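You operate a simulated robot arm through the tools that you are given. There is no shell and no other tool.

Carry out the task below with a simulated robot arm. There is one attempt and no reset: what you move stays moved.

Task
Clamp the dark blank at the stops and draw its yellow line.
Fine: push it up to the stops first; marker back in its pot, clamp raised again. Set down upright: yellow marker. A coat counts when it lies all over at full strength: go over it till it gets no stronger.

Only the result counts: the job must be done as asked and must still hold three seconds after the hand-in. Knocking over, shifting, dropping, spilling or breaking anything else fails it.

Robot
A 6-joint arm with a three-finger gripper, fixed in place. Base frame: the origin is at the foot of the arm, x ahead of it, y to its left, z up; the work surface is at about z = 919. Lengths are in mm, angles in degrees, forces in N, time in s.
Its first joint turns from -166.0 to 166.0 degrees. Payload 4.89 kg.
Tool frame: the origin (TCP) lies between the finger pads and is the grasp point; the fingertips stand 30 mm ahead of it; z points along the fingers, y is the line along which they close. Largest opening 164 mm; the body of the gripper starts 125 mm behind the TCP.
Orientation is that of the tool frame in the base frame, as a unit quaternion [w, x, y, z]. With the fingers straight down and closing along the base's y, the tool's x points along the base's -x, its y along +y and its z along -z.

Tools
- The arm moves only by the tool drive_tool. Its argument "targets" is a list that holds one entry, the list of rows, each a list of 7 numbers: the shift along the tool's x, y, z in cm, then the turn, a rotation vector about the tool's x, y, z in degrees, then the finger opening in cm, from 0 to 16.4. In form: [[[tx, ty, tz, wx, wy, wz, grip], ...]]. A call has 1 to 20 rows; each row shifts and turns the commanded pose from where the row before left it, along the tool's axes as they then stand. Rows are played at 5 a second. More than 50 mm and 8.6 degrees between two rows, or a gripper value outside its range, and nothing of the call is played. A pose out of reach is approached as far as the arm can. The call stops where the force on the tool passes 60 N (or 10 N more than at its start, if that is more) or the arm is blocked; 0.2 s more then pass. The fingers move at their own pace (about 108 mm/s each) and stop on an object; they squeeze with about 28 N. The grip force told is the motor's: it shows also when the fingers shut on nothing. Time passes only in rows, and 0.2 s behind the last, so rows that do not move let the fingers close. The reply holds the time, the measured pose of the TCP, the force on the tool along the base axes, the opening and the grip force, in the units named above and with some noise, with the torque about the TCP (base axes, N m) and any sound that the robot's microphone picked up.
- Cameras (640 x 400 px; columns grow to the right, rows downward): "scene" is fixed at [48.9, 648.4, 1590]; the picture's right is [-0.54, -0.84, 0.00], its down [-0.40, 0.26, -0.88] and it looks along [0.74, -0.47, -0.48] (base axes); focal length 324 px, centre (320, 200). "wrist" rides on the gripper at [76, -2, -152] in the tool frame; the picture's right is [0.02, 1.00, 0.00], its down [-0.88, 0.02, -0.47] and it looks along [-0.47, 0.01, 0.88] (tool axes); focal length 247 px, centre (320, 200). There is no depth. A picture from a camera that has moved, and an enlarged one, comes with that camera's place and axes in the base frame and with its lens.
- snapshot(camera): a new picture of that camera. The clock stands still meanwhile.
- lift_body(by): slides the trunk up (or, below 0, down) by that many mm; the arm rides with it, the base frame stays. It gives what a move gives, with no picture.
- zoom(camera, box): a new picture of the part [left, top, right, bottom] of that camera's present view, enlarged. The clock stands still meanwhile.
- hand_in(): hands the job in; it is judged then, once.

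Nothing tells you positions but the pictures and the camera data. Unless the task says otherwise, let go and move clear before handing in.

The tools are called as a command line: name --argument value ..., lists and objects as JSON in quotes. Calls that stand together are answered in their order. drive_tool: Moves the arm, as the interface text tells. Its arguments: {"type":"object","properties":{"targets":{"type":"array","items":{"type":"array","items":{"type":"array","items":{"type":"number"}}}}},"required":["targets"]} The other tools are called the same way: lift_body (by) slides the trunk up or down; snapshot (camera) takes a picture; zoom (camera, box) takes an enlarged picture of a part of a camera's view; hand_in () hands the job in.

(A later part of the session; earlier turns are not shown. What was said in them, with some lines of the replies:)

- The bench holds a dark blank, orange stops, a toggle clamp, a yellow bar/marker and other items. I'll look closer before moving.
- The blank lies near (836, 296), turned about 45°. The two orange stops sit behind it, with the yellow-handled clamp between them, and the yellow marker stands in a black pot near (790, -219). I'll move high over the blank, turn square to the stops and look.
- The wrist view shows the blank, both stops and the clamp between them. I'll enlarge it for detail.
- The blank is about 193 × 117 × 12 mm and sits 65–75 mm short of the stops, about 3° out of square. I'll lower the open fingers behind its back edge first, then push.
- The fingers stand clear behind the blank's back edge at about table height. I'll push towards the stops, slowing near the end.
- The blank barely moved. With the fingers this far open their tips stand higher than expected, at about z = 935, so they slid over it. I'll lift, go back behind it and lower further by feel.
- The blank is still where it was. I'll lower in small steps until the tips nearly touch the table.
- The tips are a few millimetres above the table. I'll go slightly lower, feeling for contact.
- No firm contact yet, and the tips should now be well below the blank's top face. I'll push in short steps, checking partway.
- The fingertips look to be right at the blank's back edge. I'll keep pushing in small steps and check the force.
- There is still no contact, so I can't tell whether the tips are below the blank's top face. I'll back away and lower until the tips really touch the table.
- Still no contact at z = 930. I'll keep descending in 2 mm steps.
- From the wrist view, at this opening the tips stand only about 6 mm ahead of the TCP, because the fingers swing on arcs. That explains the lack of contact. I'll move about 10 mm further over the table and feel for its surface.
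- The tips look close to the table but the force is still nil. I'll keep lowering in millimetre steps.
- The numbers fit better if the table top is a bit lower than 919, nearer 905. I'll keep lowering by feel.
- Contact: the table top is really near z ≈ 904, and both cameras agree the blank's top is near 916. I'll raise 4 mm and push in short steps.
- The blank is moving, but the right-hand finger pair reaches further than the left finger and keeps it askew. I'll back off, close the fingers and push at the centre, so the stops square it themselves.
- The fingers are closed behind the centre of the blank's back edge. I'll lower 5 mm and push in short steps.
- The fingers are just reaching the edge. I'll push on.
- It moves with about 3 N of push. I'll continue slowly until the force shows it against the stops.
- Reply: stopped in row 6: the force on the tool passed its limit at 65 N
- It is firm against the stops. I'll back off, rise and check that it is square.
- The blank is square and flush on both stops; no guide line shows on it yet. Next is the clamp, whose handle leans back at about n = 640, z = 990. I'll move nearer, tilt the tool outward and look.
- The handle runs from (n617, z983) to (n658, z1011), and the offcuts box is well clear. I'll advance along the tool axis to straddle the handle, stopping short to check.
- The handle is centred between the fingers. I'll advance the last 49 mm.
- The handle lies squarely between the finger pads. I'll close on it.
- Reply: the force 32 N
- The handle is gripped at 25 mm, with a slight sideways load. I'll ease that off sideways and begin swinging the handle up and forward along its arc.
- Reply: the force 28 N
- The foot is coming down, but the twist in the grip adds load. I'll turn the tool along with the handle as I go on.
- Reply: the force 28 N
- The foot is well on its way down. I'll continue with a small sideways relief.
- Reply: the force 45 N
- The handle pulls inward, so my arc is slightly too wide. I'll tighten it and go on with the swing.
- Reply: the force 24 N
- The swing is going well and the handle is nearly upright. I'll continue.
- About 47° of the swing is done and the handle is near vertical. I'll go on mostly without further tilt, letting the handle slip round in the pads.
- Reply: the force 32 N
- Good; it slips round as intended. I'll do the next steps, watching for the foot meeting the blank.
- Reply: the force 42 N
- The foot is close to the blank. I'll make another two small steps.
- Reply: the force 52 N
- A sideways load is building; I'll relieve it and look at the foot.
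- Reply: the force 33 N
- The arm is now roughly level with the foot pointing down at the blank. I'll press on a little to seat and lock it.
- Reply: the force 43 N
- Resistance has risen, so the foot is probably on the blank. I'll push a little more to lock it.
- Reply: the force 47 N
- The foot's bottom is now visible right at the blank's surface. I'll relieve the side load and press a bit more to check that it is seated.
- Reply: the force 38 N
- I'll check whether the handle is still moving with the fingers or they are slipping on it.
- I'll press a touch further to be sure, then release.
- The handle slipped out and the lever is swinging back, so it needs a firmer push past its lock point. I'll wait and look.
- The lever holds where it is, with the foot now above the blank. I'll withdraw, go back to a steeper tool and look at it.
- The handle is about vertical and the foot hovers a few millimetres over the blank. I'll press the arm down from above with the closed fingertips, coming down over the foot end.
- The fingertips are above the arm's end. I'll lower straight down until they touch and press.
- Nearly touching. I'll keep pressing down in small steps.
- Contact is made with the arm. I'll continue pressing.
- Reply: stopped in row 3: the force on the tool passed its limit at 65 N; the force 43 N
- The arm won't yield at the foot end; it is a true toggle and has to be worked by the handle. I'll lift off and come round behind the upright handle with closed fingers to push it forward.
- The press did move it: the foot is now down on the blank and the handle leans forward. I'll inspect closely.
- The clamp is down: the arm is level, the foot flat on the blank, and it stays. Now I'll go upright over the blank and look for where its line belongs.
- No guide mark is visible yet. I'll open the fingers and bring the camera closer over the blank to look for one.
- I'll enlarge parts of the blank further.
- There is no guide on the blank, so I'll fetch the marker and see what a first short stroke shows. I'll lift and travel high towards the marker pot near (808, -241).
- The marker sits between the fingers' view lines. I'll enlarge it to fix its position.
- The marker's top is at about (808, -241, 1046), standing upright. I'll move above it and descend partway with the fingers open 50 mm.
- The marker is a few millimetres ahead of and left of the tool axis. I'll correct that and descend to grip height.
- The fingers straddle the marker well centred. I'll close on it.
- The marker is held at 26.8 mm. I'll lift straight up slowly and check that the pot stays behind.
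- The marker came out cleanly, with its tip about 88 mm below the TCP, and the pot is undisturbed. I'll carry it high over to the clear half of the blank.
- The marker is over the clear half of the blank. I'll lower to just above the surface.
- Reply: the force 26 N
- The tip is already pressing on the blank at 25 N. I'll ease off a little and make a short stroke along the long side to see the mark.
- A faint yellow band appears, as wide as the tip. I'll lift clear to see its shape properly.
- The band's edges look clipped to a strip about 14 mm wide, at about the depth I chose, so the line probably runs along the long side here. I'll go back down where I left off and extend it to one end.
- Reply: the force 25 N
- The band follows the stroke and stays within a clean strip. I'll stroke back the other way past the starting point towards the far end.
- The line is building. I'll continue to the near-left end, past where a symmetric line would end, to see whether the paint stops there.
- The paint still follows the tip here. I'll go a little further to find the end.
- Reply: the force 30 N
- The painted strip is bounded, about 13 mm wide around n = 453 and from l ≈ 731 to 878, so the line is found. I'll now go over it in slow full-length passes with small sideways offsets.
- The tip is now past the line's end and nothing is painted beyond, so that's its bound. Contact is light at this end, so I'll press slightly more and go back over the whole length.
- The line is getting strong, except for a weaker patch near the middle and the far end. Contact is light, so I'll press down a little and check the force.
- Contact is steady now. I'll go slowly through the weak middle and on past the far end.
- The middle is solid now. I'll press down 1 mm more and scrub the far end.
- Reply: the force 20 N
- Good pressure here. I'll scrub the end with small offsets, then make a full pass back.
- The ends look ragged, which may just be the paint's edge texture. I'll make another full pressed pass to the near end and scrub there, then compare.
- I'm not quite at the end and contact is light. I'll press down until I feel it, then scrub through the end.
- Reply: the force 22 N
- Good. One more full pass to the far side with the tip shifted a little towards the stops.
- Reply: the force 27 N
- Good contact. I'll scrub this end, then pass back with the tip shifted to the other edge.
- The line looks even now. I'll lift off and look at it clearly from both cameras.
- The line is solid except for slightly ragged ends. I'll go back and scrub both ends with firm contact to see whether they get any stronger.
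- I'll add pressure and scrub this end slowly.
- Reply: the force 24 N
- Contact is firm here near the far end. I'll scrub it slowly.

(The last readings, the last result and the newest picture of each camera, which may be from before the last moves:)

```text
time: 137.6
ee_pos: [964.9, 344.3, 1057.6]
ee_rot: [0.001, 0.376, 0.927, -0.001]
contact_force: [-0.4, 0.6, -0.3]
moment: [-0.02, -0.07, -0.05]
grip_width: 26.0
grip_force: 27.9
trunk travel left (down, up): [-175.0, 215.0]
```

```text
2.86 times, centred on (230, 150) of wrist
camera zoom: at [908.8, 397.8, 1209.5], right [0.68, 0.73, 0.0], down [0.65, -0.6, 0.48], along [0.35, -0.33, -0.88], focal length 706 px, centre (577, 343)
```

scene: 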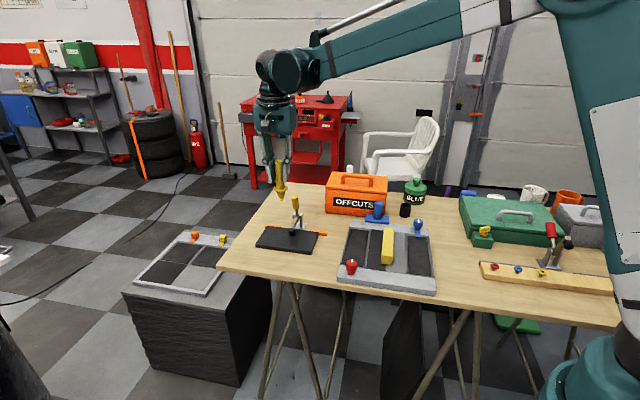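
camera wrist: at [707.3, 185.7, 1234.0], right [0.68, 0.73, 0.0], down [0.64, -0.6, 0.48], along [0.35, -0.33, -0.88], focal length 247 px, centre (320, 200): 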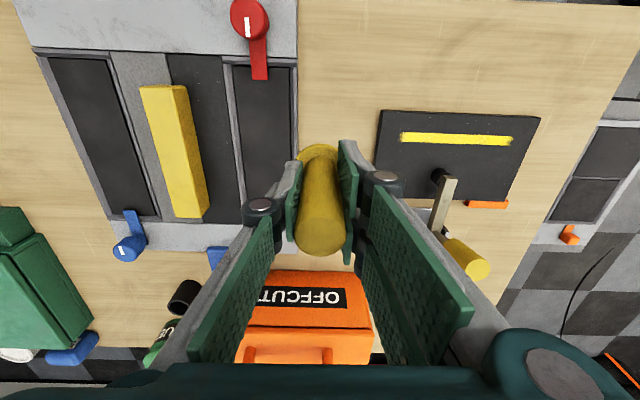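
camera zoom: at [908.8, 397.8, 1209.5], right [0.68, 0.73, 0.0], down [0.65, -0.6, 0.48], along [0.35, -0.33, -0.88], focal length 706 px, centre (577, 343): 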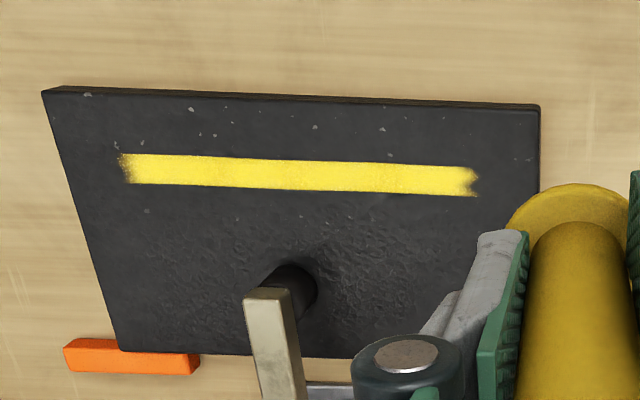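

Both ends look exactly as before, so the coat no longer gains and the line is at full strength. Now I'll carry the marker back high to its pot.

drive_tool --targets '[[[0, 0, -4.4, 0, 0, 0, 1.2], [0, 0, -4.4, 0, 0, 0, 1.2], [0, 0, -4.4, 0, 0, 0, 1.2], [-1.878, -3.323, 0, 0, 0, 0, 1.2], [-1.878, -3.323, 0, 0, 0, 0, 1.2], [-1.878, -3.323, 0, 0, 0, 0, 1.2], [-1.878, -3.323, 0, 0, 0, 0, 1.2], [-1.878, -3.323, 0, 0, 0, 0, 1.2], [-1.878, -3.323, 0, 0, 0, 0, 1.2], [-1.878, -3.323, 0, 0, 0, 0, 1.2], [-1.878, -3.323, 0, 0, 0, 0, 1.2], [-1.878, -3.323, 0, 0, 0, 0, 1.2], [-1.878, -3.323, 0, 0, 0, 0, 1.2], [-1.878, -3.323, 0, 0, 0, 0, 1.2], [-1.878, -3.323, 0, 0, 0, 0, 1.2], [-1.878, -3.323, 0, 0, 0, 0, 1.2], [-1.878, -3.323, 0, 0, 0, 0, 1.2], [-1.878, -3.323, 0, 0, 0, 0, 1.2], [-1.878, -3.323, 0, 0, 0, 0, 1.2], [0, 0, 0, 0, 0, 0, 1.2]]]'

snapshot --camera "wrist"

zoom --camera "scene" --box '[370, 120, 460, 230]'

```text
time: 141.8
ee_pos: [809.0, -249.1, 1190.6]
ee_rot: [0.001, 0.375, 0.927, -0.002]
contact_force: [-0.5, 0.0, -0.4]
moment: [0.06, -0.05, 0.0]
grip_width: 26.0
grip_force: 27.8
trunk travel left (down, up): [-175.0, 215.0]
```

```text
taken
camera wrist: at [753.2, -194.9, 1342.2], right [0.68, 0.73, 0.0], down [0.64, -0.6, 0.48], along [0.35, -0.33, -0.88], focal length 247 px, centre (320, 200)
```

wrist: 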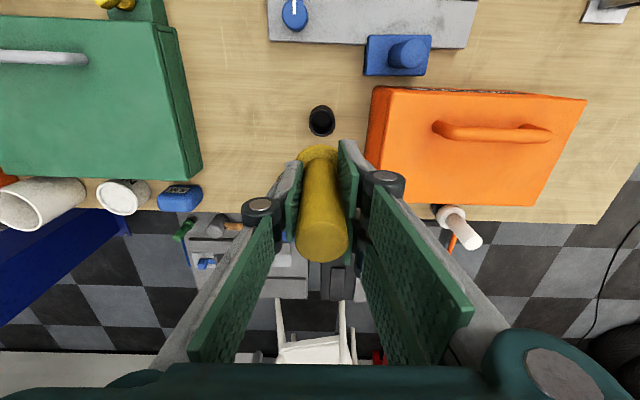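

```text
3.64 times, centred on (415, 175) of scene
camera zoom: at [48.9, 648.4, 1590.0], right [-0.54, -0.84, 0.0], down [-0.4, 0.26, -0.88], along [0.74, -0.47, -0.48], focal length 1180 px, centre (-26, 291)
```

zoom: 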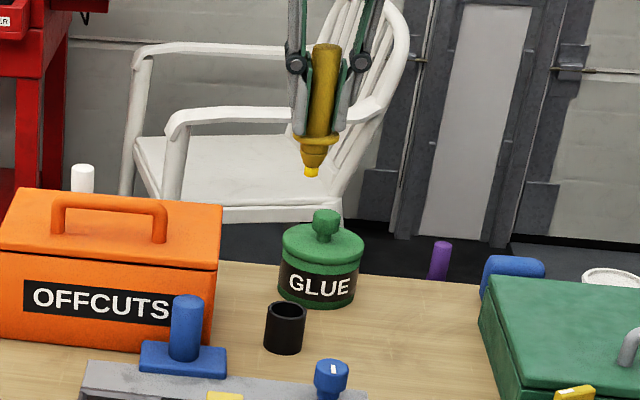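

The marker hangs over the pot. I'll enlarge to check its tilt and alignment before lowering.

zoom --camera "wrist" --box '[270, 90, 380, 270]'

zoom --camera "scene" --box '[390, 120, 440, 170]'

zoom --camera "scene" --box '[390, 180, 440, 230]'

```text
2.22 times, centred on (325, 180) of wrist
camera zoom: at [753.2, -194.9, 1342.2], right [0.68, 0.73, 0.0], down [0.64, -0.6, 0.48], along [0.35, -0.33, -0.88], focal length 549 px, centre (309, 244)
```

zoom: 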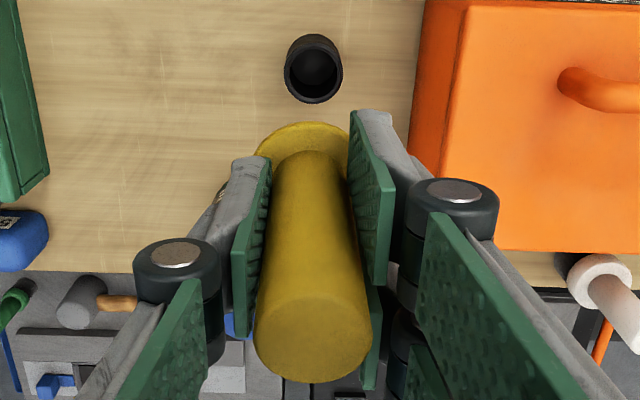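

```text
8.00 times, centred on (415, 145) of scene
camera zoom: at [48.9, 648.4, 1590.0], right [-0.54, -0.84, 0.0], down [-0.4, 0.26, -0.88], along [0.74, -0.47, -0.48], focal length 2596 px, centre (-440, 640)
```

zoom: 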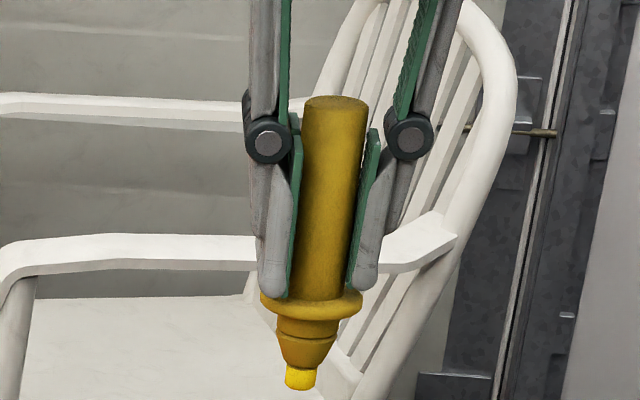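

```text
8.00 times, centred on (415, 205) of scene
camera zoom: at [48.9, 648.4, 1590.0], right [-0.54, -0.84, 0.0], down [-0.4, 0.26, -0.88], along [0.74, -0.47, -0.48], focal length 2596 px, centre (-440, 160)
```

zoom: 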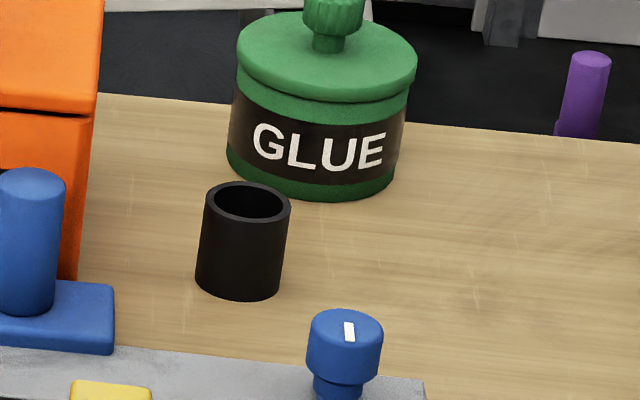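

The marker is upright and, by my count of moves, 2 mm off the pickup spot. I'll correct that and descend to just above the pot to check.

drive_tool --targets '[[[0.18, 0.09, 0, 0, 0, 0, 1.2], [0, 0, 4, 0, 0, 0, 1.2], [0, 0, 4, 0, 0, 0, 1.2], [0, 0, 4, 0, 0, 0, 1.2], [0, 0, 2, 0, 0, 0, 1.2], [0, 0, 0, 0, 0, 0, 1.2]]]'

zoom --camera "scene" --box '[380, 150, 450, 230]'

zoom --camera "wrist" --box '[270, 90, 380, 270]'

```text
time: 143.2
ee_pos: [812.8, -244.5, 1052.1]
ee_rot: [0.001, 0.375, 0.927, -0.002]
contact_force: [-0.4, -0.4, -0.9]
moment: [0.01, 0.05, 0.0]
grip_width: 26.3
grip_force: 28.2
trunk travel left (down, up): [-175.0, 215.0]
```

```text
5.00 times, centred on (415, 190) of scene
camera zoom: at [48.9, 648.4, 1590.0], right [-0.54, -0.84, 0.0], down [-0.4, 0.26, -0.88], along [0.74, -0.47, -0.48], focal length 1622 px, centre (-155, 250)
```

zoom: 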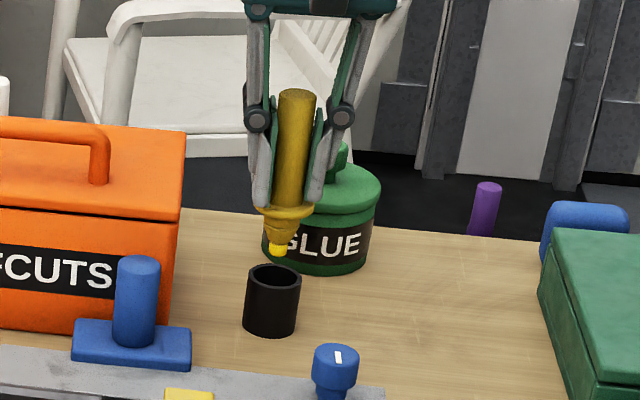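

```text
2.22 times, centred on (325, 180) of wrist
camera zoom: at [755.0, -190.4, 1203.8], right [0.68, 0.73, 0.0], down [0.64, -0.6, 0.48], along [0.35, -0.33, -0.88], focal length 549 px, centre (309, 244)
```

zoom: 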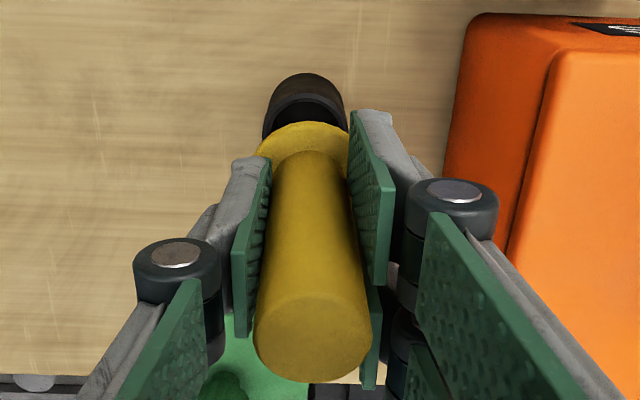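

The marker is lined up over the pot within a few millimetres. I'll lower it slowly, watching the force.

drive_tool --targets '[[[0, 0, 1.0, 0, 0, 0, 1.2], [0, 0, 1.0, 0, 0, 0, 1.2], [0, 0, 0.5, 0, 0, 0, 1.2], [0, 0, 0.5, 0, 0, 0, 1.2], [0, 0, 0, 0, 0, 0, 1.2]]]'

zoom --camera "scene" --box '[380, 150, 450, 230]'

zoom --camera "wrist" --box '[270, 90, 380, 270]'

```text
time: 144.4
ee_pos: [812.0, -245.5, 1021.4]
ee_rot: [0.002, 0.375, 0.927, -0.001]
contact_force: [-0.6, -0.4, -1.5]
moment: [0.0, -0.02, 0.01]
grip_width: 26.0
grip_force: 27.8
trunk travel left (down, up): [-175.0, 215.0]
```

```text
5.00 times, centred on (415, 190) of scene
camera zoom: at [48.9, 648.4, 1590.0], right [-0.54, -0.84, 0.0], down [-0.4, 0.26, -0.88], along [0.74, -0.47, -0.48], focal length 1622 px, centre (-155, 250)
```

zoom: 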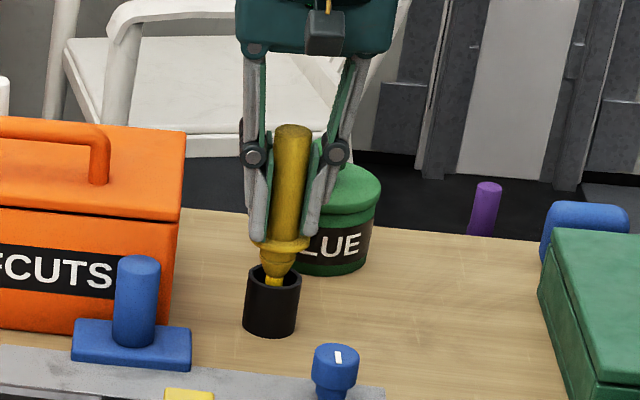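

```text
2.22 times, centred on (325, 180) of wrist
camera zoom: at [754.8, -191.4, 1173.8], right [0.68, 0.73, 0.0], down [0.64, -0.6, 0.48], along [0.35, -0.33, -0.88], focal length 549 px, centre (309, 244)
```

zoom: 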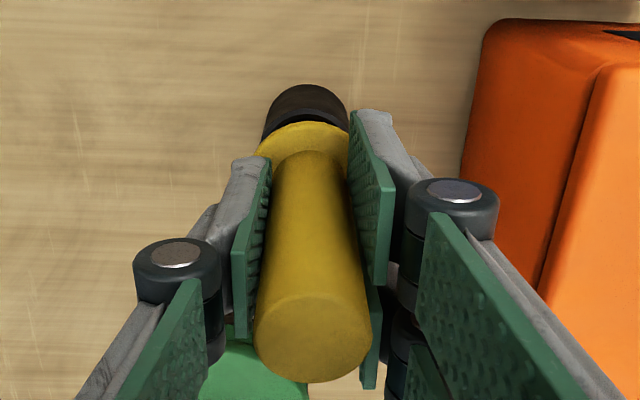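

The tip is inside the pot. I'll continue down to seat the collar.

drive_tool --targets '[[[0, 0, 0.5, 0, 0, 0, 1.2], [0, 0, 0.5, 0, 0, 0, 1.2], [0, 0, 0.5, 0, 0, 0, 1.2], [0, 0, 0.5, 0, 0, 0, 1.2], [0, 0, 0, 0, 0, 0, 1.2]]]'

zoom --camera "scene" --box '[390, 175, 440, 225]'

```text
time: 145.6
ee_pos: [811.9, -245.4, 1001.7]
ee_rot: [0.003, 0.376, 0.927, -0.002]
contact_force: [3.1, -6.8, 2.7]
moment: [-0.31, -0.1, -0.01]
grip_width: 26.0
grip_force: 27.7
trunk travel left (down, up): [-175.0, 215.0]
```

```text
8.00 times, centred on (415, 200) of scene
camera zoom: at [48.9, 648.4, 1590.0], right [-0.54, -0.84, 0.0], down [-0.4, 0.26, -0.88], along [0.74, -0.47, -0.48], focal length 2596 px, centre (-440, 200)
```

zoom: 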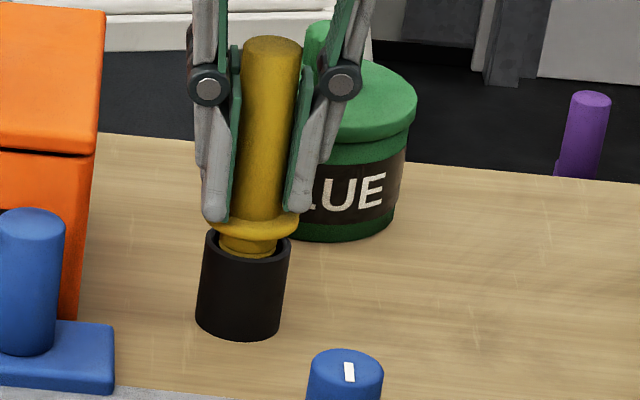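

The pot presses the marker slightly sideways. I'll shift about 2 mm to relieve it before seating.

drive_tool --targets '[[[-0.2, 0, 0, 0, 0, 0, 1.2], [0, 0, 0, 0, 0, 0, 1.2]]]'

zoom --camera "scene" --box '[390, 175, 440, 225]'

zoom --camera "wrist" --box '[270, 90, 380, 270]'

```text
time: 146.2
ee_pos: [812.4, -245.8, 1000.9]
ee_rot: [0.002, 0.376, 0.927, -0.002]
contact_force: [-0.2, 0.0, -0.3]
moment: [-0.02, 0.01, -0.02]
grip_width: 26.4
grip_force: 28.1
trunk travel left (down, up): [-175.0, 215.0]
```

```text
8.00 times, centred on (415, 200) of scene
camera zoom: at [48.9, 648.4, 1590.0], right [-0.54, -0.84, 0.0], down [-0.4, 0.26, -0.88], along [0.74, -0.47, -0.48], focal length 2596 px, centre (-440, 200)
```

zoom: 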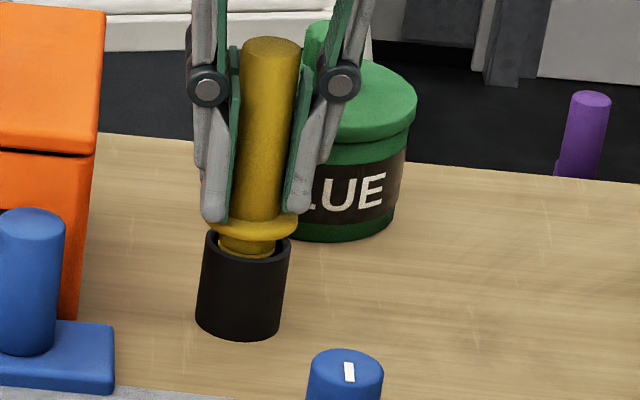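

```text
2.22 times, centred on (325, 180) of wrist
camera zoom: at [756.0, -192.4, 1153.2], right [0.68, 0.73, 0.0], down [0.64, -0.6, 0.48], along [0.35, -0.33, -0.88], focal length 549 px, centre (309, 244)
```

zoom: 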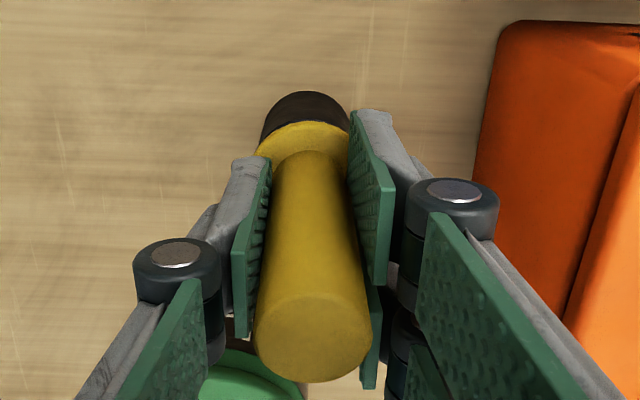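

The side force is gone. I'll lower the last millimetres to seat the collar.

drive_tool --targets '[[[0, 0, 0.3, 0, 0, 0, 1.2], [0, 0, 0.3, 0, 0, 0, 1.2], [0, 0, 0.2, 0, 0, 0, 1.2], [0, 0, 0, 0, 0, 0, 1.2]]]'

zoom --camera "scene" --box '[390, 175, 440, 225]'

```text
time: 147.2
ee_pos: [811.9, -246.8, 992.8]
ee_rot: [0.002, 0.375, 0.927, -0.001]
contact_force: [0.0, 0.4, -0.2]
moment: [-0.03, 0.0, 0.01]
grip_width: 26.3
grip_force: 27.6
trunk travel left (down, up): [-175.0, 215.0]
```

```text
8.00 times, centred on (415, 200) of scene
camera zoom: at [48.9, 648.4, 1590.0], right [-0.54, -0.84, 0.0], down [-0.4, 0.26, -0.88], along [0.74, -0.47, -0.48], focal length 2596 px, centre (-440, 200)
```

zoom: 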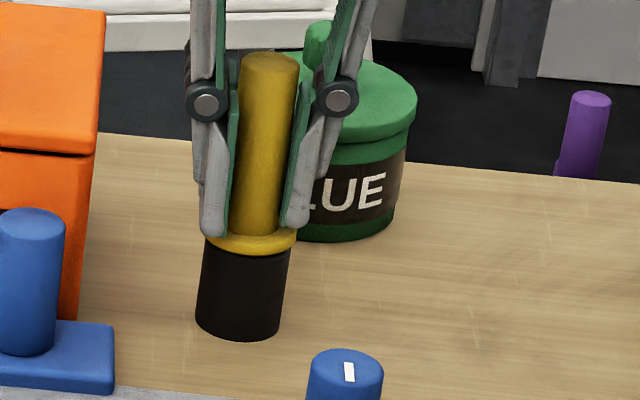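

It is nearly seated, about 4 mm to go. I'll lower in small steps.

drive_tool --targets '[[[0, 0, 0.2, 0, 0, 0, 1.2], [0, 0, 0.1, 0, 0, 0, 1.2], [0, 0, 0.1, 0, 0, 0, 1.2], [0, 0, 0, 0, 0, 0, 1.2]]]'

zoom --camera "scene" --box '[390, 175, 440, 225]'

```text
time: 148.2
ee_pos: [813.8, -245.3, 989.2]
ee_rot: [0.002, 0.375, 0.927, -0.002]
contact_force: [0.2, 0.2, -1.1]
moment: [0.02, 0.03, -0.04]
grip_width: 26.2
grip_force: 27.8
trunk travel left (down, up): [-175.0, 215.0]
```

```text
8.00 times, centred on (415, 200) of scene
camera zoom: at [48.9, 648.4, 1590.0], right [-0.54, -0.84, 0.0], down [-0.4, 0.26, -0.88], along [0.74, -0.47, -0.48], focal length 2596 px, centre (-440, 200)
```

zoom: 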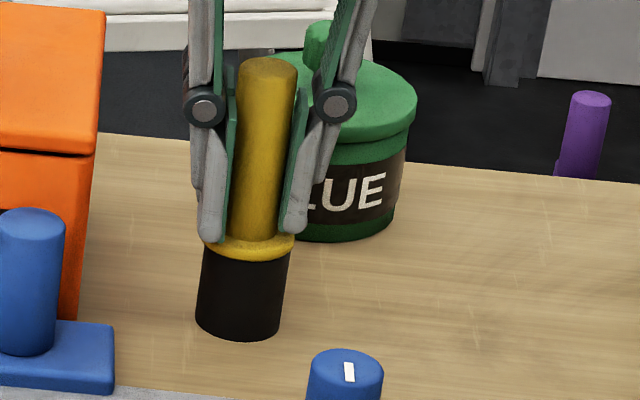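

There is still no seating force. I'll lower a bit more.

drive_tool --targets '[[[0, 0, 0.1, 0, 0, 0, 1.2], [0, 0, 0.1, 0, 0, 0, 1.2], [0, 0, 0, 0, 0, 0, 1.2]]]'

zoom --camera "scene" --box '[390, 175, 440, 225]'

```text
time: 149.0
ee_pos: [812.7, -246.7, 989.5]
ee_rot: [0.003, 0.376, 0.927, -0.002]
contact_force: [3.5, -1.4, 22.9]
moment: [-0.36, -0.52, 0.03]
grip_width: 26.1
grip_force: 28.2
trunk travel left (down, up): [-175.0, 215.0]
```

```text
8.00 times, centred on (415, 200) of scene
camera zoom: at [48.9, 648.4, 1590.0], right [-0.54, -0.84, 0.0], down [-0.4, 0.26, -0.88], along [0.74, -0.47, -0.48], focal length 2596 px, centre (-440, 200)
```

zoom: 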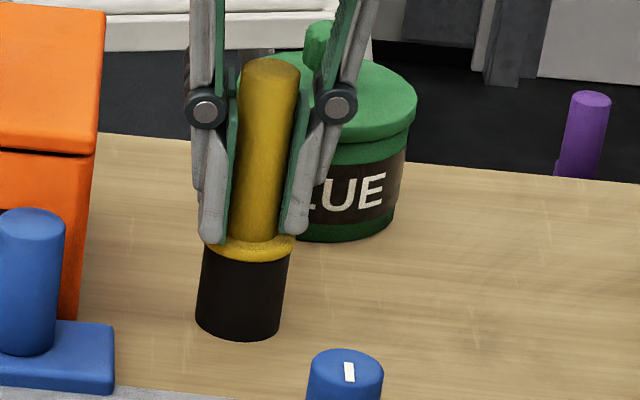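

Seated. I'll relieve the pressure, open the fingers and check that the marker stands.

drive_tool --targets '[[[0, 0, -0.12, 0, 0, 0, 1.2], [0, 0, 0, 0, 0, 0, 2.8], [0, 0, 0, 0, 0, 0, 4], [0, 0, 0, 0, 0, 0, 5], [0, 0, 0, 0, 0, 0, 5]]]'

zoom --camera "scene" --box '[390, 175, 440, 225]'

snapshot --camera "wrist"

```text
time: 150.2
ee_pos: [814.0, -246.5, 989.8]
ee_rot: [0.002, 0.376, 0.927, -0.002]
contact_force: [0.3, 0.2, -0.5]
moment: [-0.02, 0.01, 0.01]
grip_width: 50.3
grip_force: 0.2
trunk travel left (down, up): [-175.0, 215.0]
```

```text
8.00 times, centred on (415, 200) of scene
camera zoom: at [48.9, 648.4, 1590.0], right [-0.54, -0.84, 0.0], down [-0.4, 0.26, -0.88], along [0.74, -0.47, -0.48], focal length 2596 px, centre (-440, 200)
```

zoom: 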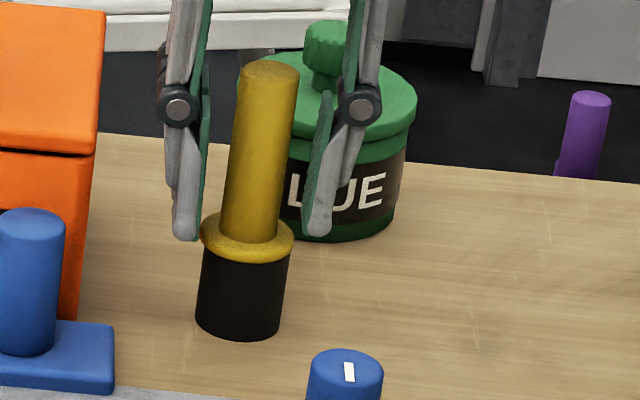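

```text
taken
camera wrist: at [757.1, -192.9, 1141.4], right [0.68, 0.73, 0.0], down [0.64, -0.6, 0.48], along [0.35, -0.33, -0.88], focal length 247 px, centre (320, 200)
```

wrist: 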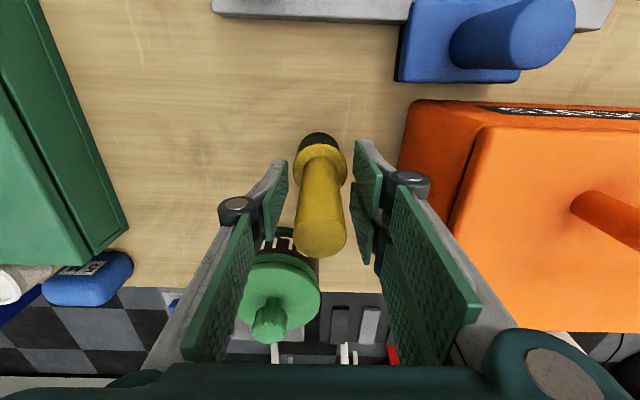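

The marker stands upright in its pot just as at the start. I'll lift straight off it, close the fingers and travel high back towards the clamp.

drive_tool --targets '[[[0, 0, -2, 0, 0, 0, 5], [0, 0, -4, 0, 0, 0, 5], [0, 0, -4.6, 0, 0, 0, 5], [0, 0, -4.7, 0, 0, 0, 5], [0, 0, -4.7, 0, 0, 0, 5], [2.03, 2.88, 0, 0, 0, 0, 3], [2.03, 2.88, 0, 0, 0, 0, 0], [2.03, 2.88, 0, 0, 0, 0, 0], [2.03, 2.88, 0, 0, 0, 0, 0], [2.03, 2.88, 0, 0, 0, 0, 0], [2.03, 2.88, 0, 0, 0, 0, 0], [2.03, 2.88, 0, 0, 0, 0, 0], [2.03, 2.88, 0, 0, 0, 0, 0], [2.03, 2.88, 0, 0, 0, 0, 0], [2.03, 2.88, 0, 0, 0, 0, 0], [2.03, 2.88, 0, 0, 0, 0, 0], [2.03, 2.88, 0, 0, 0, 0, 0], [2.03, 2.88, 0, 0, 0, 0, 0], [2.03, 2.88, 0, 0, 0, 0, 0], [0, 0, 0, 0, 0, 0, 0]]]'

snapshot --camera "wrist"

zoom --camera "scene" --box '[240, 150, 440, 260]'

```text
time: 154.4
ee_pos: [889.7, 240.0, 1186.1]
ee_rot: [0.002, 0.376, 0.927, -0.001]
contact_force: [-0.7, -0.1, -0.5]
moment: [-0.04, 0.0, -0.03]
grip_width: 0.0
grip_force: 28.4
trunk travel left (down, up): [-175.0, 215.0]
```

```text
taken
camera wrist: at [833.3, 294.2, 1338.9], right [0.68, 0.73, 0.0], down [0.64, -0.6, 0.48], along [0.35, -0.33, -0.88], focal length 247 px, centre (320, 200)
```

wrist: 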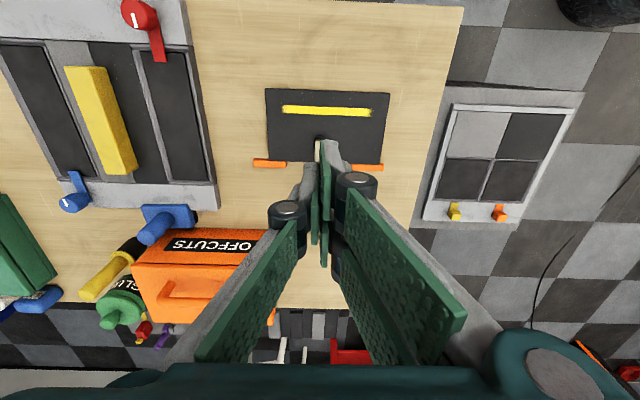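

```text
3.20 times, centred on (340, 205) of scene
camera zoom: at [48.9, 648.4, 1590.0], right [-0.54, -0.84, 0.0], down [-0.4, 0.26, -0.88], along [0.74, -0.47, -0.48], focal length 1038 px, centre (256, 184)
```

zoom: 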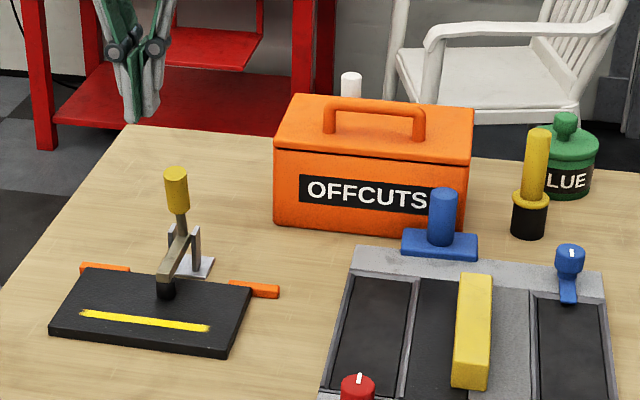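

The line, marker and pot all look right. Now I'll release the clamp: tilt the tool a little and come down in front of the handle with closed fingers.

drive_tool --targets '[[[0, 0, 0, 0, -7, 0, 0], [0, 0, 0, 0, -7, 0, 0], [0, 0, 0, 0, -6, 0, 0], [0.55, 0, 3.34, 0, 0, 0, 0], [0.55, 0, 3.34, 0, 0, 0, 0], [0.55, 0, 3.34, 0, 0, 0, 0], [0.55, 0, 3.34, 0, 0, 0, 0], [0, 0, 0, 0, 0, 0, 0]]]'

snapshot --camera "wrist"

zoom --camera "scene" --box '[250, 160, 350, 250]'

```text
time: 156.2
ee_pos: [905.2, 221.4, 1053.5]
ee_rot: [0.163, 0.369, 0.913, -0.067]
contact_force: [0.9, 0.3, 0.0]
moment: [0.02, 0.04, -0.01]
grip_width: 0.0
grip_force: 28.2
trunk travel left (down, up): [-175.0, 215.0]
```

```text
taken
camera wrist: at [814.5, 307.7, 1170.3], right [0.68, 0.73, -0.01], down [0.49, -0.45, 0.75], along [0.54, -0.51, -0.66], focal length 247 px, centre (320, 200)
```

wrist: 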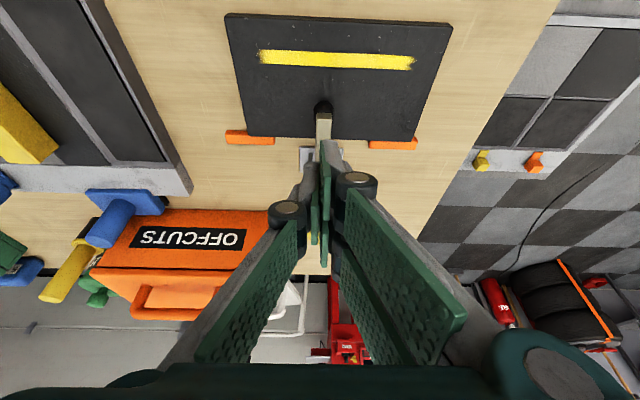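

```text
4.44 times, centred on (300, 205) of scene
camera zoom: at [48.9, 648.4, 1590.0], right [-0.54, -0.84, 0.0], down [-0.4, 0.26, -0.88], along [0.74, -0.47, -0.48], focal length 1442 px, centre (409, 178)
```

zoom: 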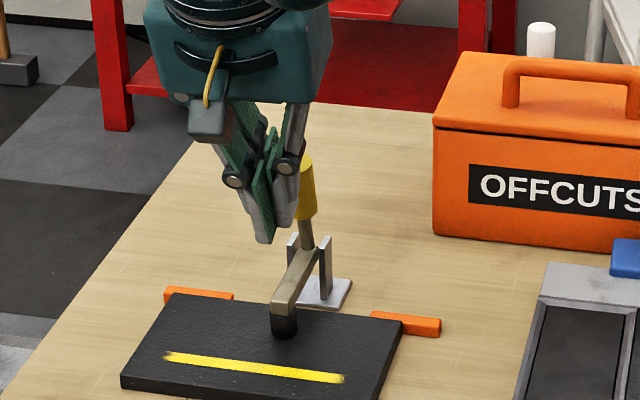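

The closed fingers stand in front of the handle, in line with it. I'll push it back in small steps.

drive_tool --targets '[[[-0.89, 0.2, 0.48, 0, 0, 0, 0], [-0.89, 0, 0.48, 0, 0, 0, 0], [-0.44, 0, 0.1, 0, 0, 0, 0], [-0.44, 0, 0.1, 0, 0, 0, 0], [-0.35, 0, 0.08, 0, 0, 0, 0], [-0.35, 0, 0.08, 0, 0, 0, 0], [0, 0, 0, 0, 0, 0, 0]]]'

zoom --camera "scene" --box '[250, 160, 350, 250]'

snapshot --camera "wrist"

```text
time: 157.8
ee_pos: [935.4, 200.4, 1054.6]
ee_rot: [0.162, 0.37, 0.912, -0.067]
contact_force: [-0.6, 1.0, -0.5]
moment: [-0.01, 0.02, 0.0]
grip_width: 0.0
grip_force: 28.6
trunk travel left (down, up): [-175.0, 215.0]
```

```text
4.44 times, centred on (300, 205) of scene
camera zoom: at [48.9, 648.4, 1590.0], right [-0.54, -0.84, 0.0], down [-0.4, 0.26, -0.88], along [0.74, -0.47, -0.48], focal length 1442 px, centre (409, 178)
```

zoom: 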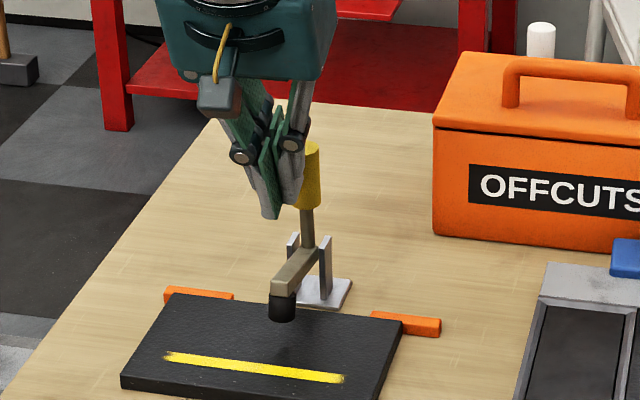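

```text
taken
camera wrist: at [844.2, 286.9, 1170.3], right [0.68, 0.73, -0.01], down [0.49, -0.45, 0.75], along [0.54, -0.51, -0.66], focal length 247 px, centre (320, 200)
```

wrist: 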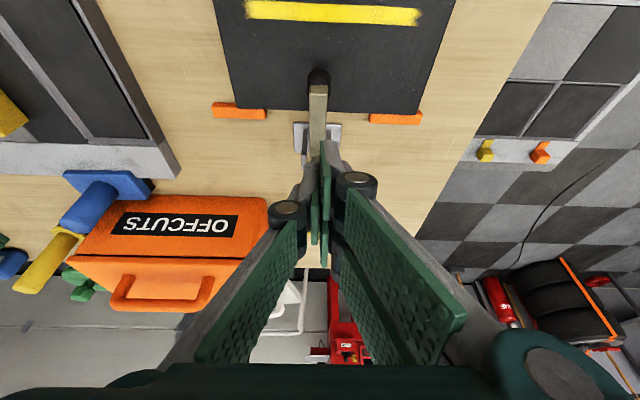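

The clamp let go and the foot has lifted. I'll keep pushing the handle back along its arc.

drive_tool --targets '[[[-0.66, -0.3, 0.24, 0, 0, 0, 0], [-0.66, 0, 0.21, 0, 0, 0, 0], [-0.66, 0, 0.24, 0, 0, 0, 0], [-0.66, 0, 0.26, 0, 0, 0, 0], [-0.65, 0, 0.35, 0, 0, 0, 0], [-0.6, 0, 0.42, 0, 0, 0, 0], [0, 0, 0, 0, 0, 0, 0]]]'

zoom --camera "scene" --box '[250, 160, 350, 250]'

snapshot --camera "wrist"

```text
time: 159.4
ee_pos: [964.1, 168.9, 1051.7]
ee_rot: [0.162, 0.369, 0.913, -0.066]
contact_force: [-0.1, -0.2, 0.5]
moment: [-0.01, -0.02, 0.0]
grip_width: 0.0
grip_force: 28.0
trunk travel left (down, up): [-175.0, 215.0]
```

```text
4.44 times, centred on (300, 205) of scene
camera zoom: at [48.9, 648.4, 1590.0], right [-0.54, -0.84, 0.0], down [-0.4, 0.26, -0.88], along [0.74, -0.47, -0.48], focal length 1442 px, centre (409, 178)
```

zoom: 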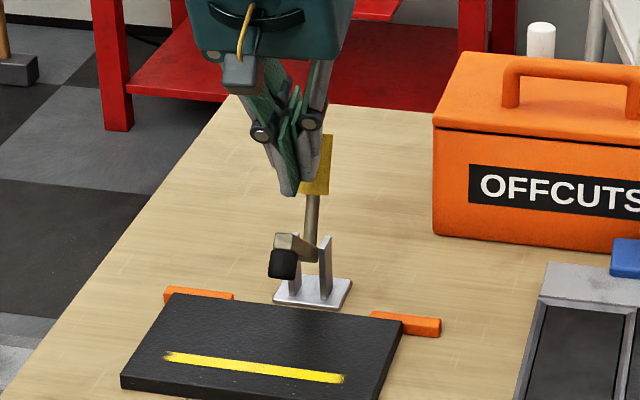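

```text
taken
camera wrist: at [872.8, 255.3, 1167.6], right [0.68, 0.73, -0.01], down [0.49, -0.45, 0.75], along [0.54, -0.51, -0.66], focal length 247 px, centre (320, 200)
```

wrist: 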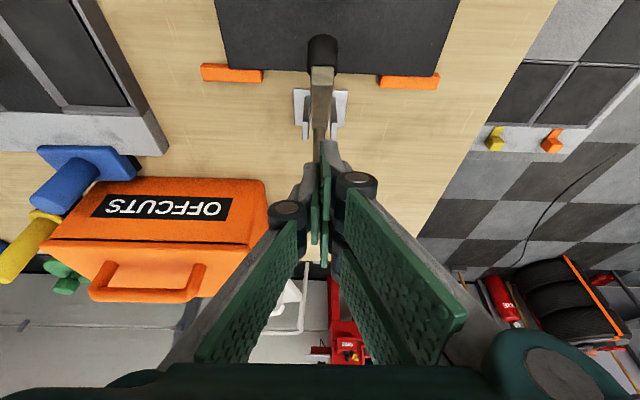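

It is going well. I'll continue back and down along the arc.

drive_tool --targets '[[[-0.5, 0, 0.39, 0, 0, 0, 0], [-0.46, 0, 0.49, 0, 0, 0, 0], [-0.46, 0, 0.49, 0, 0, 0, 0], [-0.43, 0, 0.58, 0, 0, 0, 0], [-0.43, 0, 0.58, 0, 0, 0, 0], [0, 0, 0, 0, 0, 0, 0]]]'

zoom --camera "scene" --box '[250, 160, 350, 250]'

snapshot --camera "wrist"

```text
time: 160.8
ee_pos: [985.3, 148.2, 1034.7]
ee_rot: [0.163, 0.37, 0.912, -0.067]
contact_force: [0.5, 0.2, 0.0]
moment: [0.01, -0.03, 0.02]
grip_width: 0.0
grip_force: 28.3
trunk travel left (down, up): [-175.0, 215.0]
```

```text
4.44 times, centred on (300, 205) of scene
camera zoom: at [48.9, 648.4, 1590.0], right [-0.54, -0.84, 0.0], down [-0.4, 0.26, -0.88], along [0.74, -0.47, -0.48], focal length 1442 px, centre (409, 178)
```

zoom: 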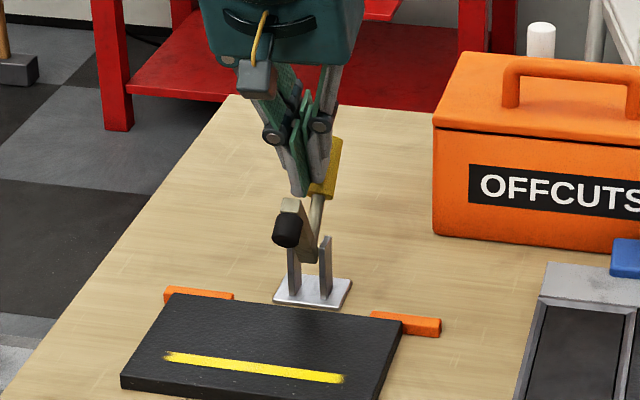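

```text
taken
camera wrist: at [893.9, 234.7, 1150.6], right [0.68, 0.73, -0.01], down [0.49, -0.45, 0.75], along [0.54, -0.51, -0.66], focal length 247 px, centre (320, 200)
```

wrist: 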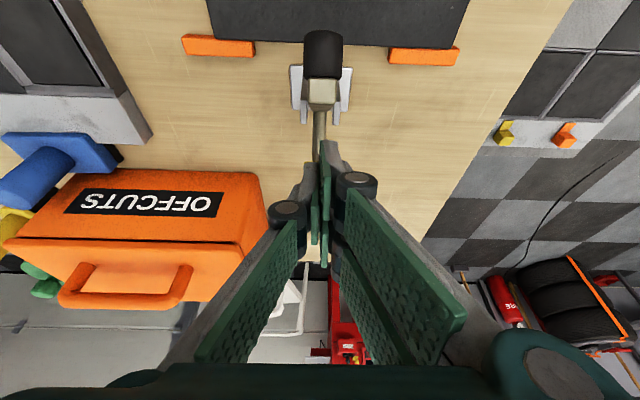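

Almost back to its original place. I'll push the remaining 15° or so, watching for its end stop.

drive_tool --targets '[[[-0.3, 0, 0.64, 0, 0, 0, 0], [-0.2, 0, 0.61, 0, 0, 0, 0], [-0.15, 0, 0.48, 0, 0, 0, 0], [-0.05, 0, 0.44, 0, 0, 0, 0], [0, 0, 0, 0, 0, 0, 0]]]'

zoom --camera "scene" --box '[230, 180, 330, 280]'

snapshot --camera "wrist"

```text
time: 162.0
ee_pos: [993.4, 139.6, 1018.9]
ee_rot: [0.163, 0.368, 0.913, -0.065]
contact_force: [-11.4, 12.5, 37.4]
moment: [-0.8, -0.77, 0.2]
grip_width: 0.1
grip_force: 28.0
trunk travel left (down, up): [-175.0, 215.0]
```

```text
4.00 times, centred on (280, 230) of scene
camera zoom: at [48.9, 648.4, 1590.0], right [-0.54, -0.84, 0.0], down [-0.4, 0.26, -0.88], along [0.74, -0.47, -0.48], focal length 1298 px, centre (480, 80)
```

zoom: 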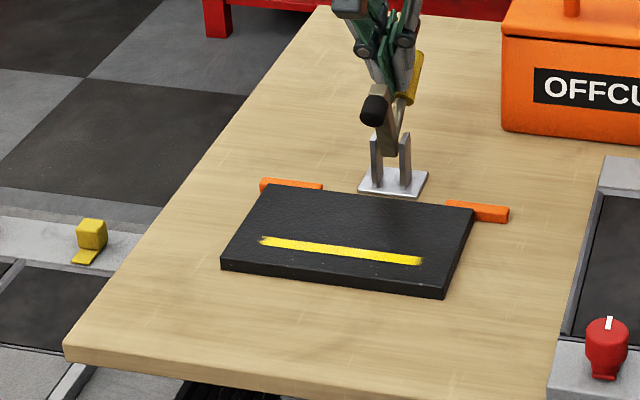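

```text
taken
camera wrist: at [902.2, 225.5, 1136.3], right [0.68, 0.73, -0.01], down [0.49, -0.45, 0.75], along [0.55, -0.51, -0.66], focal length 247 px, centre (320, 200)
```

wrist: 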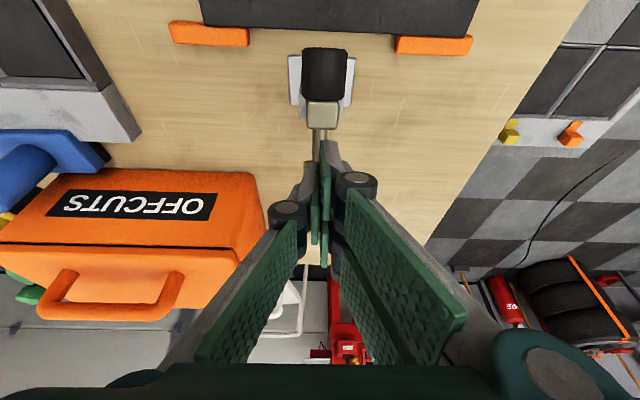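

The handle is hard against its open stop and the foot is up exactly where it began. I'll withdraw straight up and clear, then check everything.

drive_tool --targets '[[[-0.68, 0, -1.88, 0, 0, 0, 0], [-1.37, 0, -3.76, 0, 0, 0, 0], [-1.37, 0, -3.76, 0, 0, 0, 0], [-1.37, 0, -3.76, 0, 0, 0, 0], [-1.37, 0, -3.76, 0, 0, 0, 0], [4, 0, 0, 0, 7, 0, 4], [4, 0, 0, 0, 7, 0, 8], [4, 0, 0, 0, 6, 0, 8], [4, 0, 0, 0, 0, 0, 8], [4, 0, 0, 0, 0, 0, 8], [0, 0, 0, 0, 0, 0, 8]]]'

snapshot --camera "scene"

zoom --camera "scene" --box '[230, 180, 330, 280]'

zoom --camera "wrist" --box '[200, 60, 440, 260]'

zoom --camera "scene" --box '[380, 165, 450, 235]'

```text
time: 164.4
ee_pos: [849.3, 276.0, 1171.2]
ee_rot: [0.001, 0.375, 0.927, -0.002]
contact_force: [-0.9, 0.0, -0.2]
moment: [-0.04, -0.13, 0.0]
grip_width: 80.0
grip_force: 0.0
trunk travel left (down, up): [-175.0, 215.0]
```

```text
taken
```

scene: 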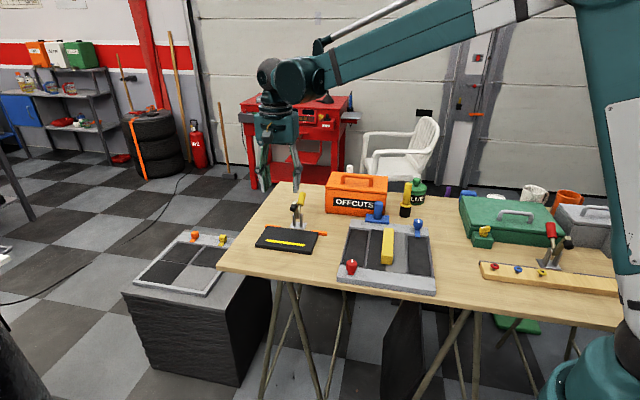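

```text
4.00 times, centred on (280, 230) of scene
camera zoom: at [48.9, 648.4, 1590.0], right [-0.54, -0.84, 0.0], down [-0.4, 0.26, -0.88], along [0.74, -0.47, -0.48], focal length 1298 px, centre (480, 80)
```

zoom: 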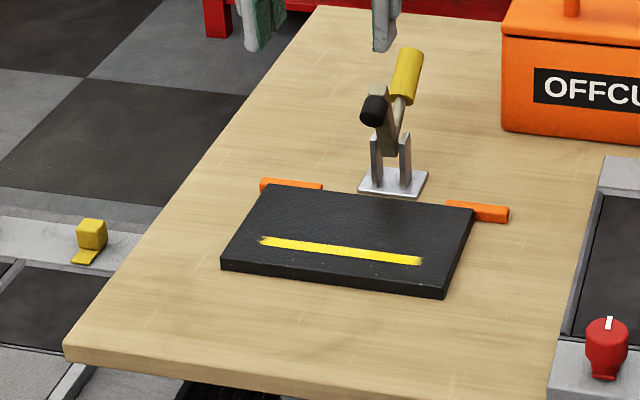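

```text
2.00 times, centred on (320, 160) of wrist
camera zoom: at [792.6, 329.9, 1322.9], right [0.68, 0.73, 0.0], down [0.65, -0.6, 0.48], along [0.35, -0.33, -0.88], focal length 494 px, centre (320, 280)
```

zoom: 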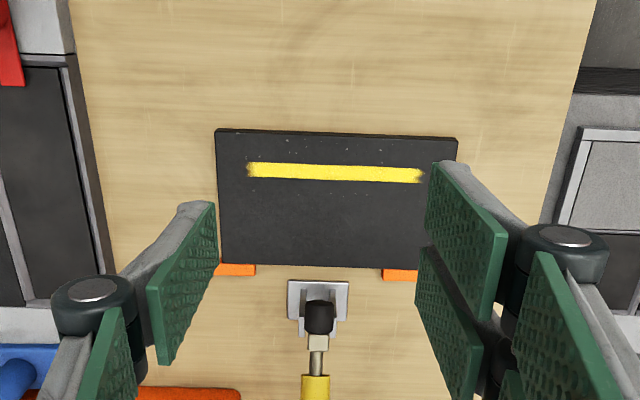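

```text
5.71 times, centred on (415, 200) of scene
camera zoom: at [48.9, 648.4, 1590.0], right [-0.54, -0.84, 0.0], down [-0.4, 0.26, -0.88], along [0.74, -0.47, -0.48], focal length 1854 px, centre (-223, 200)
```

zoom: 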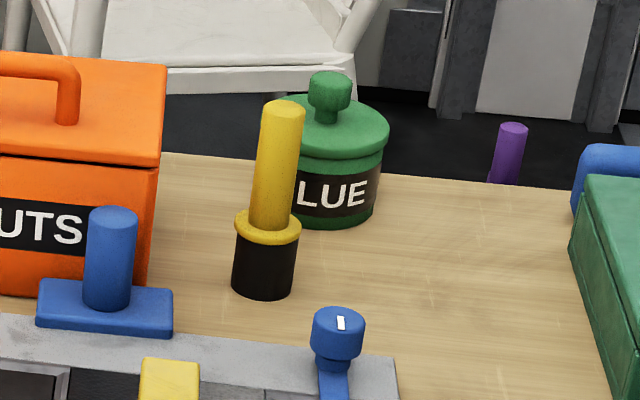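

Everything is in place. I'll take a last close look at the line and the stops.

zoom --camera "wrist" --box '[300, 120, 400, 180]'

zoom --camera "wrist" --box '[250, 120, 350, 220]'

zoom --camera "scene" --box '[260, 215, 330, 260]'

```text
6.40 times, centred on (350, 150) of wrist
camera zoom: at [792.6, 329.9, 1322.9], right [0.68, 0.73, 0.0], down [0.65, -0.6, 0.48], along [0.35, -0.33, -0.88], focal length 1581 px, centre (128, 520)
```

zoom: 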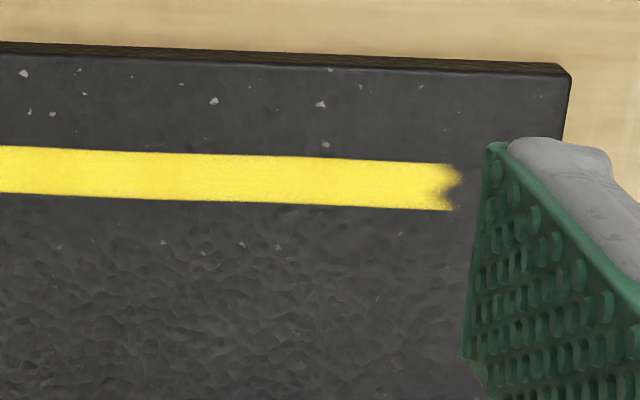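

```text
4.00 times, centred on (300, 170) of wrist
camera zoom: at [792.6, 329.9, 1322.9], right [0.68, 0.73, 0.0], down [0.65, -0.6, 0.48], along [0.35, -0.33, -0.88], focal length 988 px, centre (400, 320)
```

zoom: 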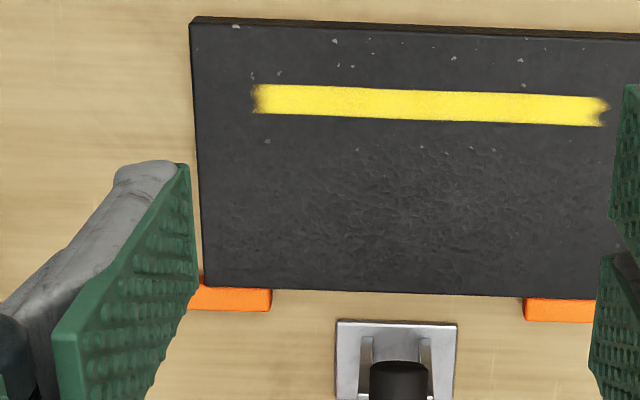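

```text
8.89 times, centred on (295, 238) of scene
camera zoom: at [48.9, 648.4, 1590.0], right [-0.54, -0.84, 0.0], down [-0.4, 0.26, -0.88], along [0.74, -0.47, -0.48], focal length 2884 px, centre (542, -133)
```

zoom: 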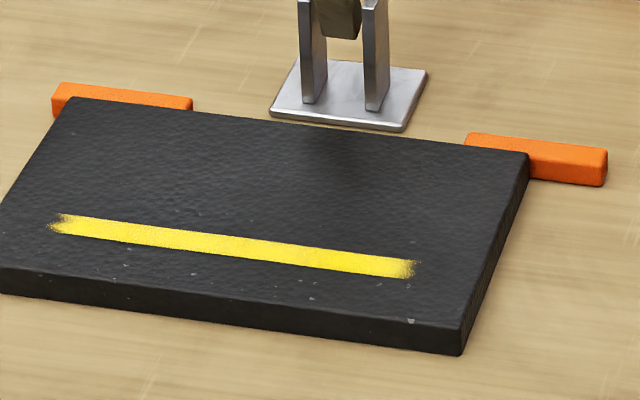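

The blank sits flush on both stops with its yellow line solid from end to end. The clamp is raised to its stop, the marker stands in its pot and the gripper is empty and clear. Handing in.

hand_in

```text
The job is handed in.
```

I handed the job in with every part done. No result came back, so I can't confirm it was accepted.

- **Blank:** I pushed it square and flush against both stops. It was still flush in the last pictures.
- **Clamp:** I pressed the foot down onto the blank before drawing. Afterwards I pushed the handle back to its stop, so the foot is up where it began.
- **Line:** The blank had no visible guide mark, so I guessed the line's place and tried a short stroke. Paint held only within a strip about 13 mm wide and 147 mm long along the long side, so I took that strip as the line. I went over it until it got no stronger. The ends stayed slightly ragged however much I scrubbed them, and I took that as the paint's texture.
- **Marker:** It stands upright in its pot as before.

I saw nothing else knocked over or shifted in the last pictures. The gripper was empty and clear at hand-in.
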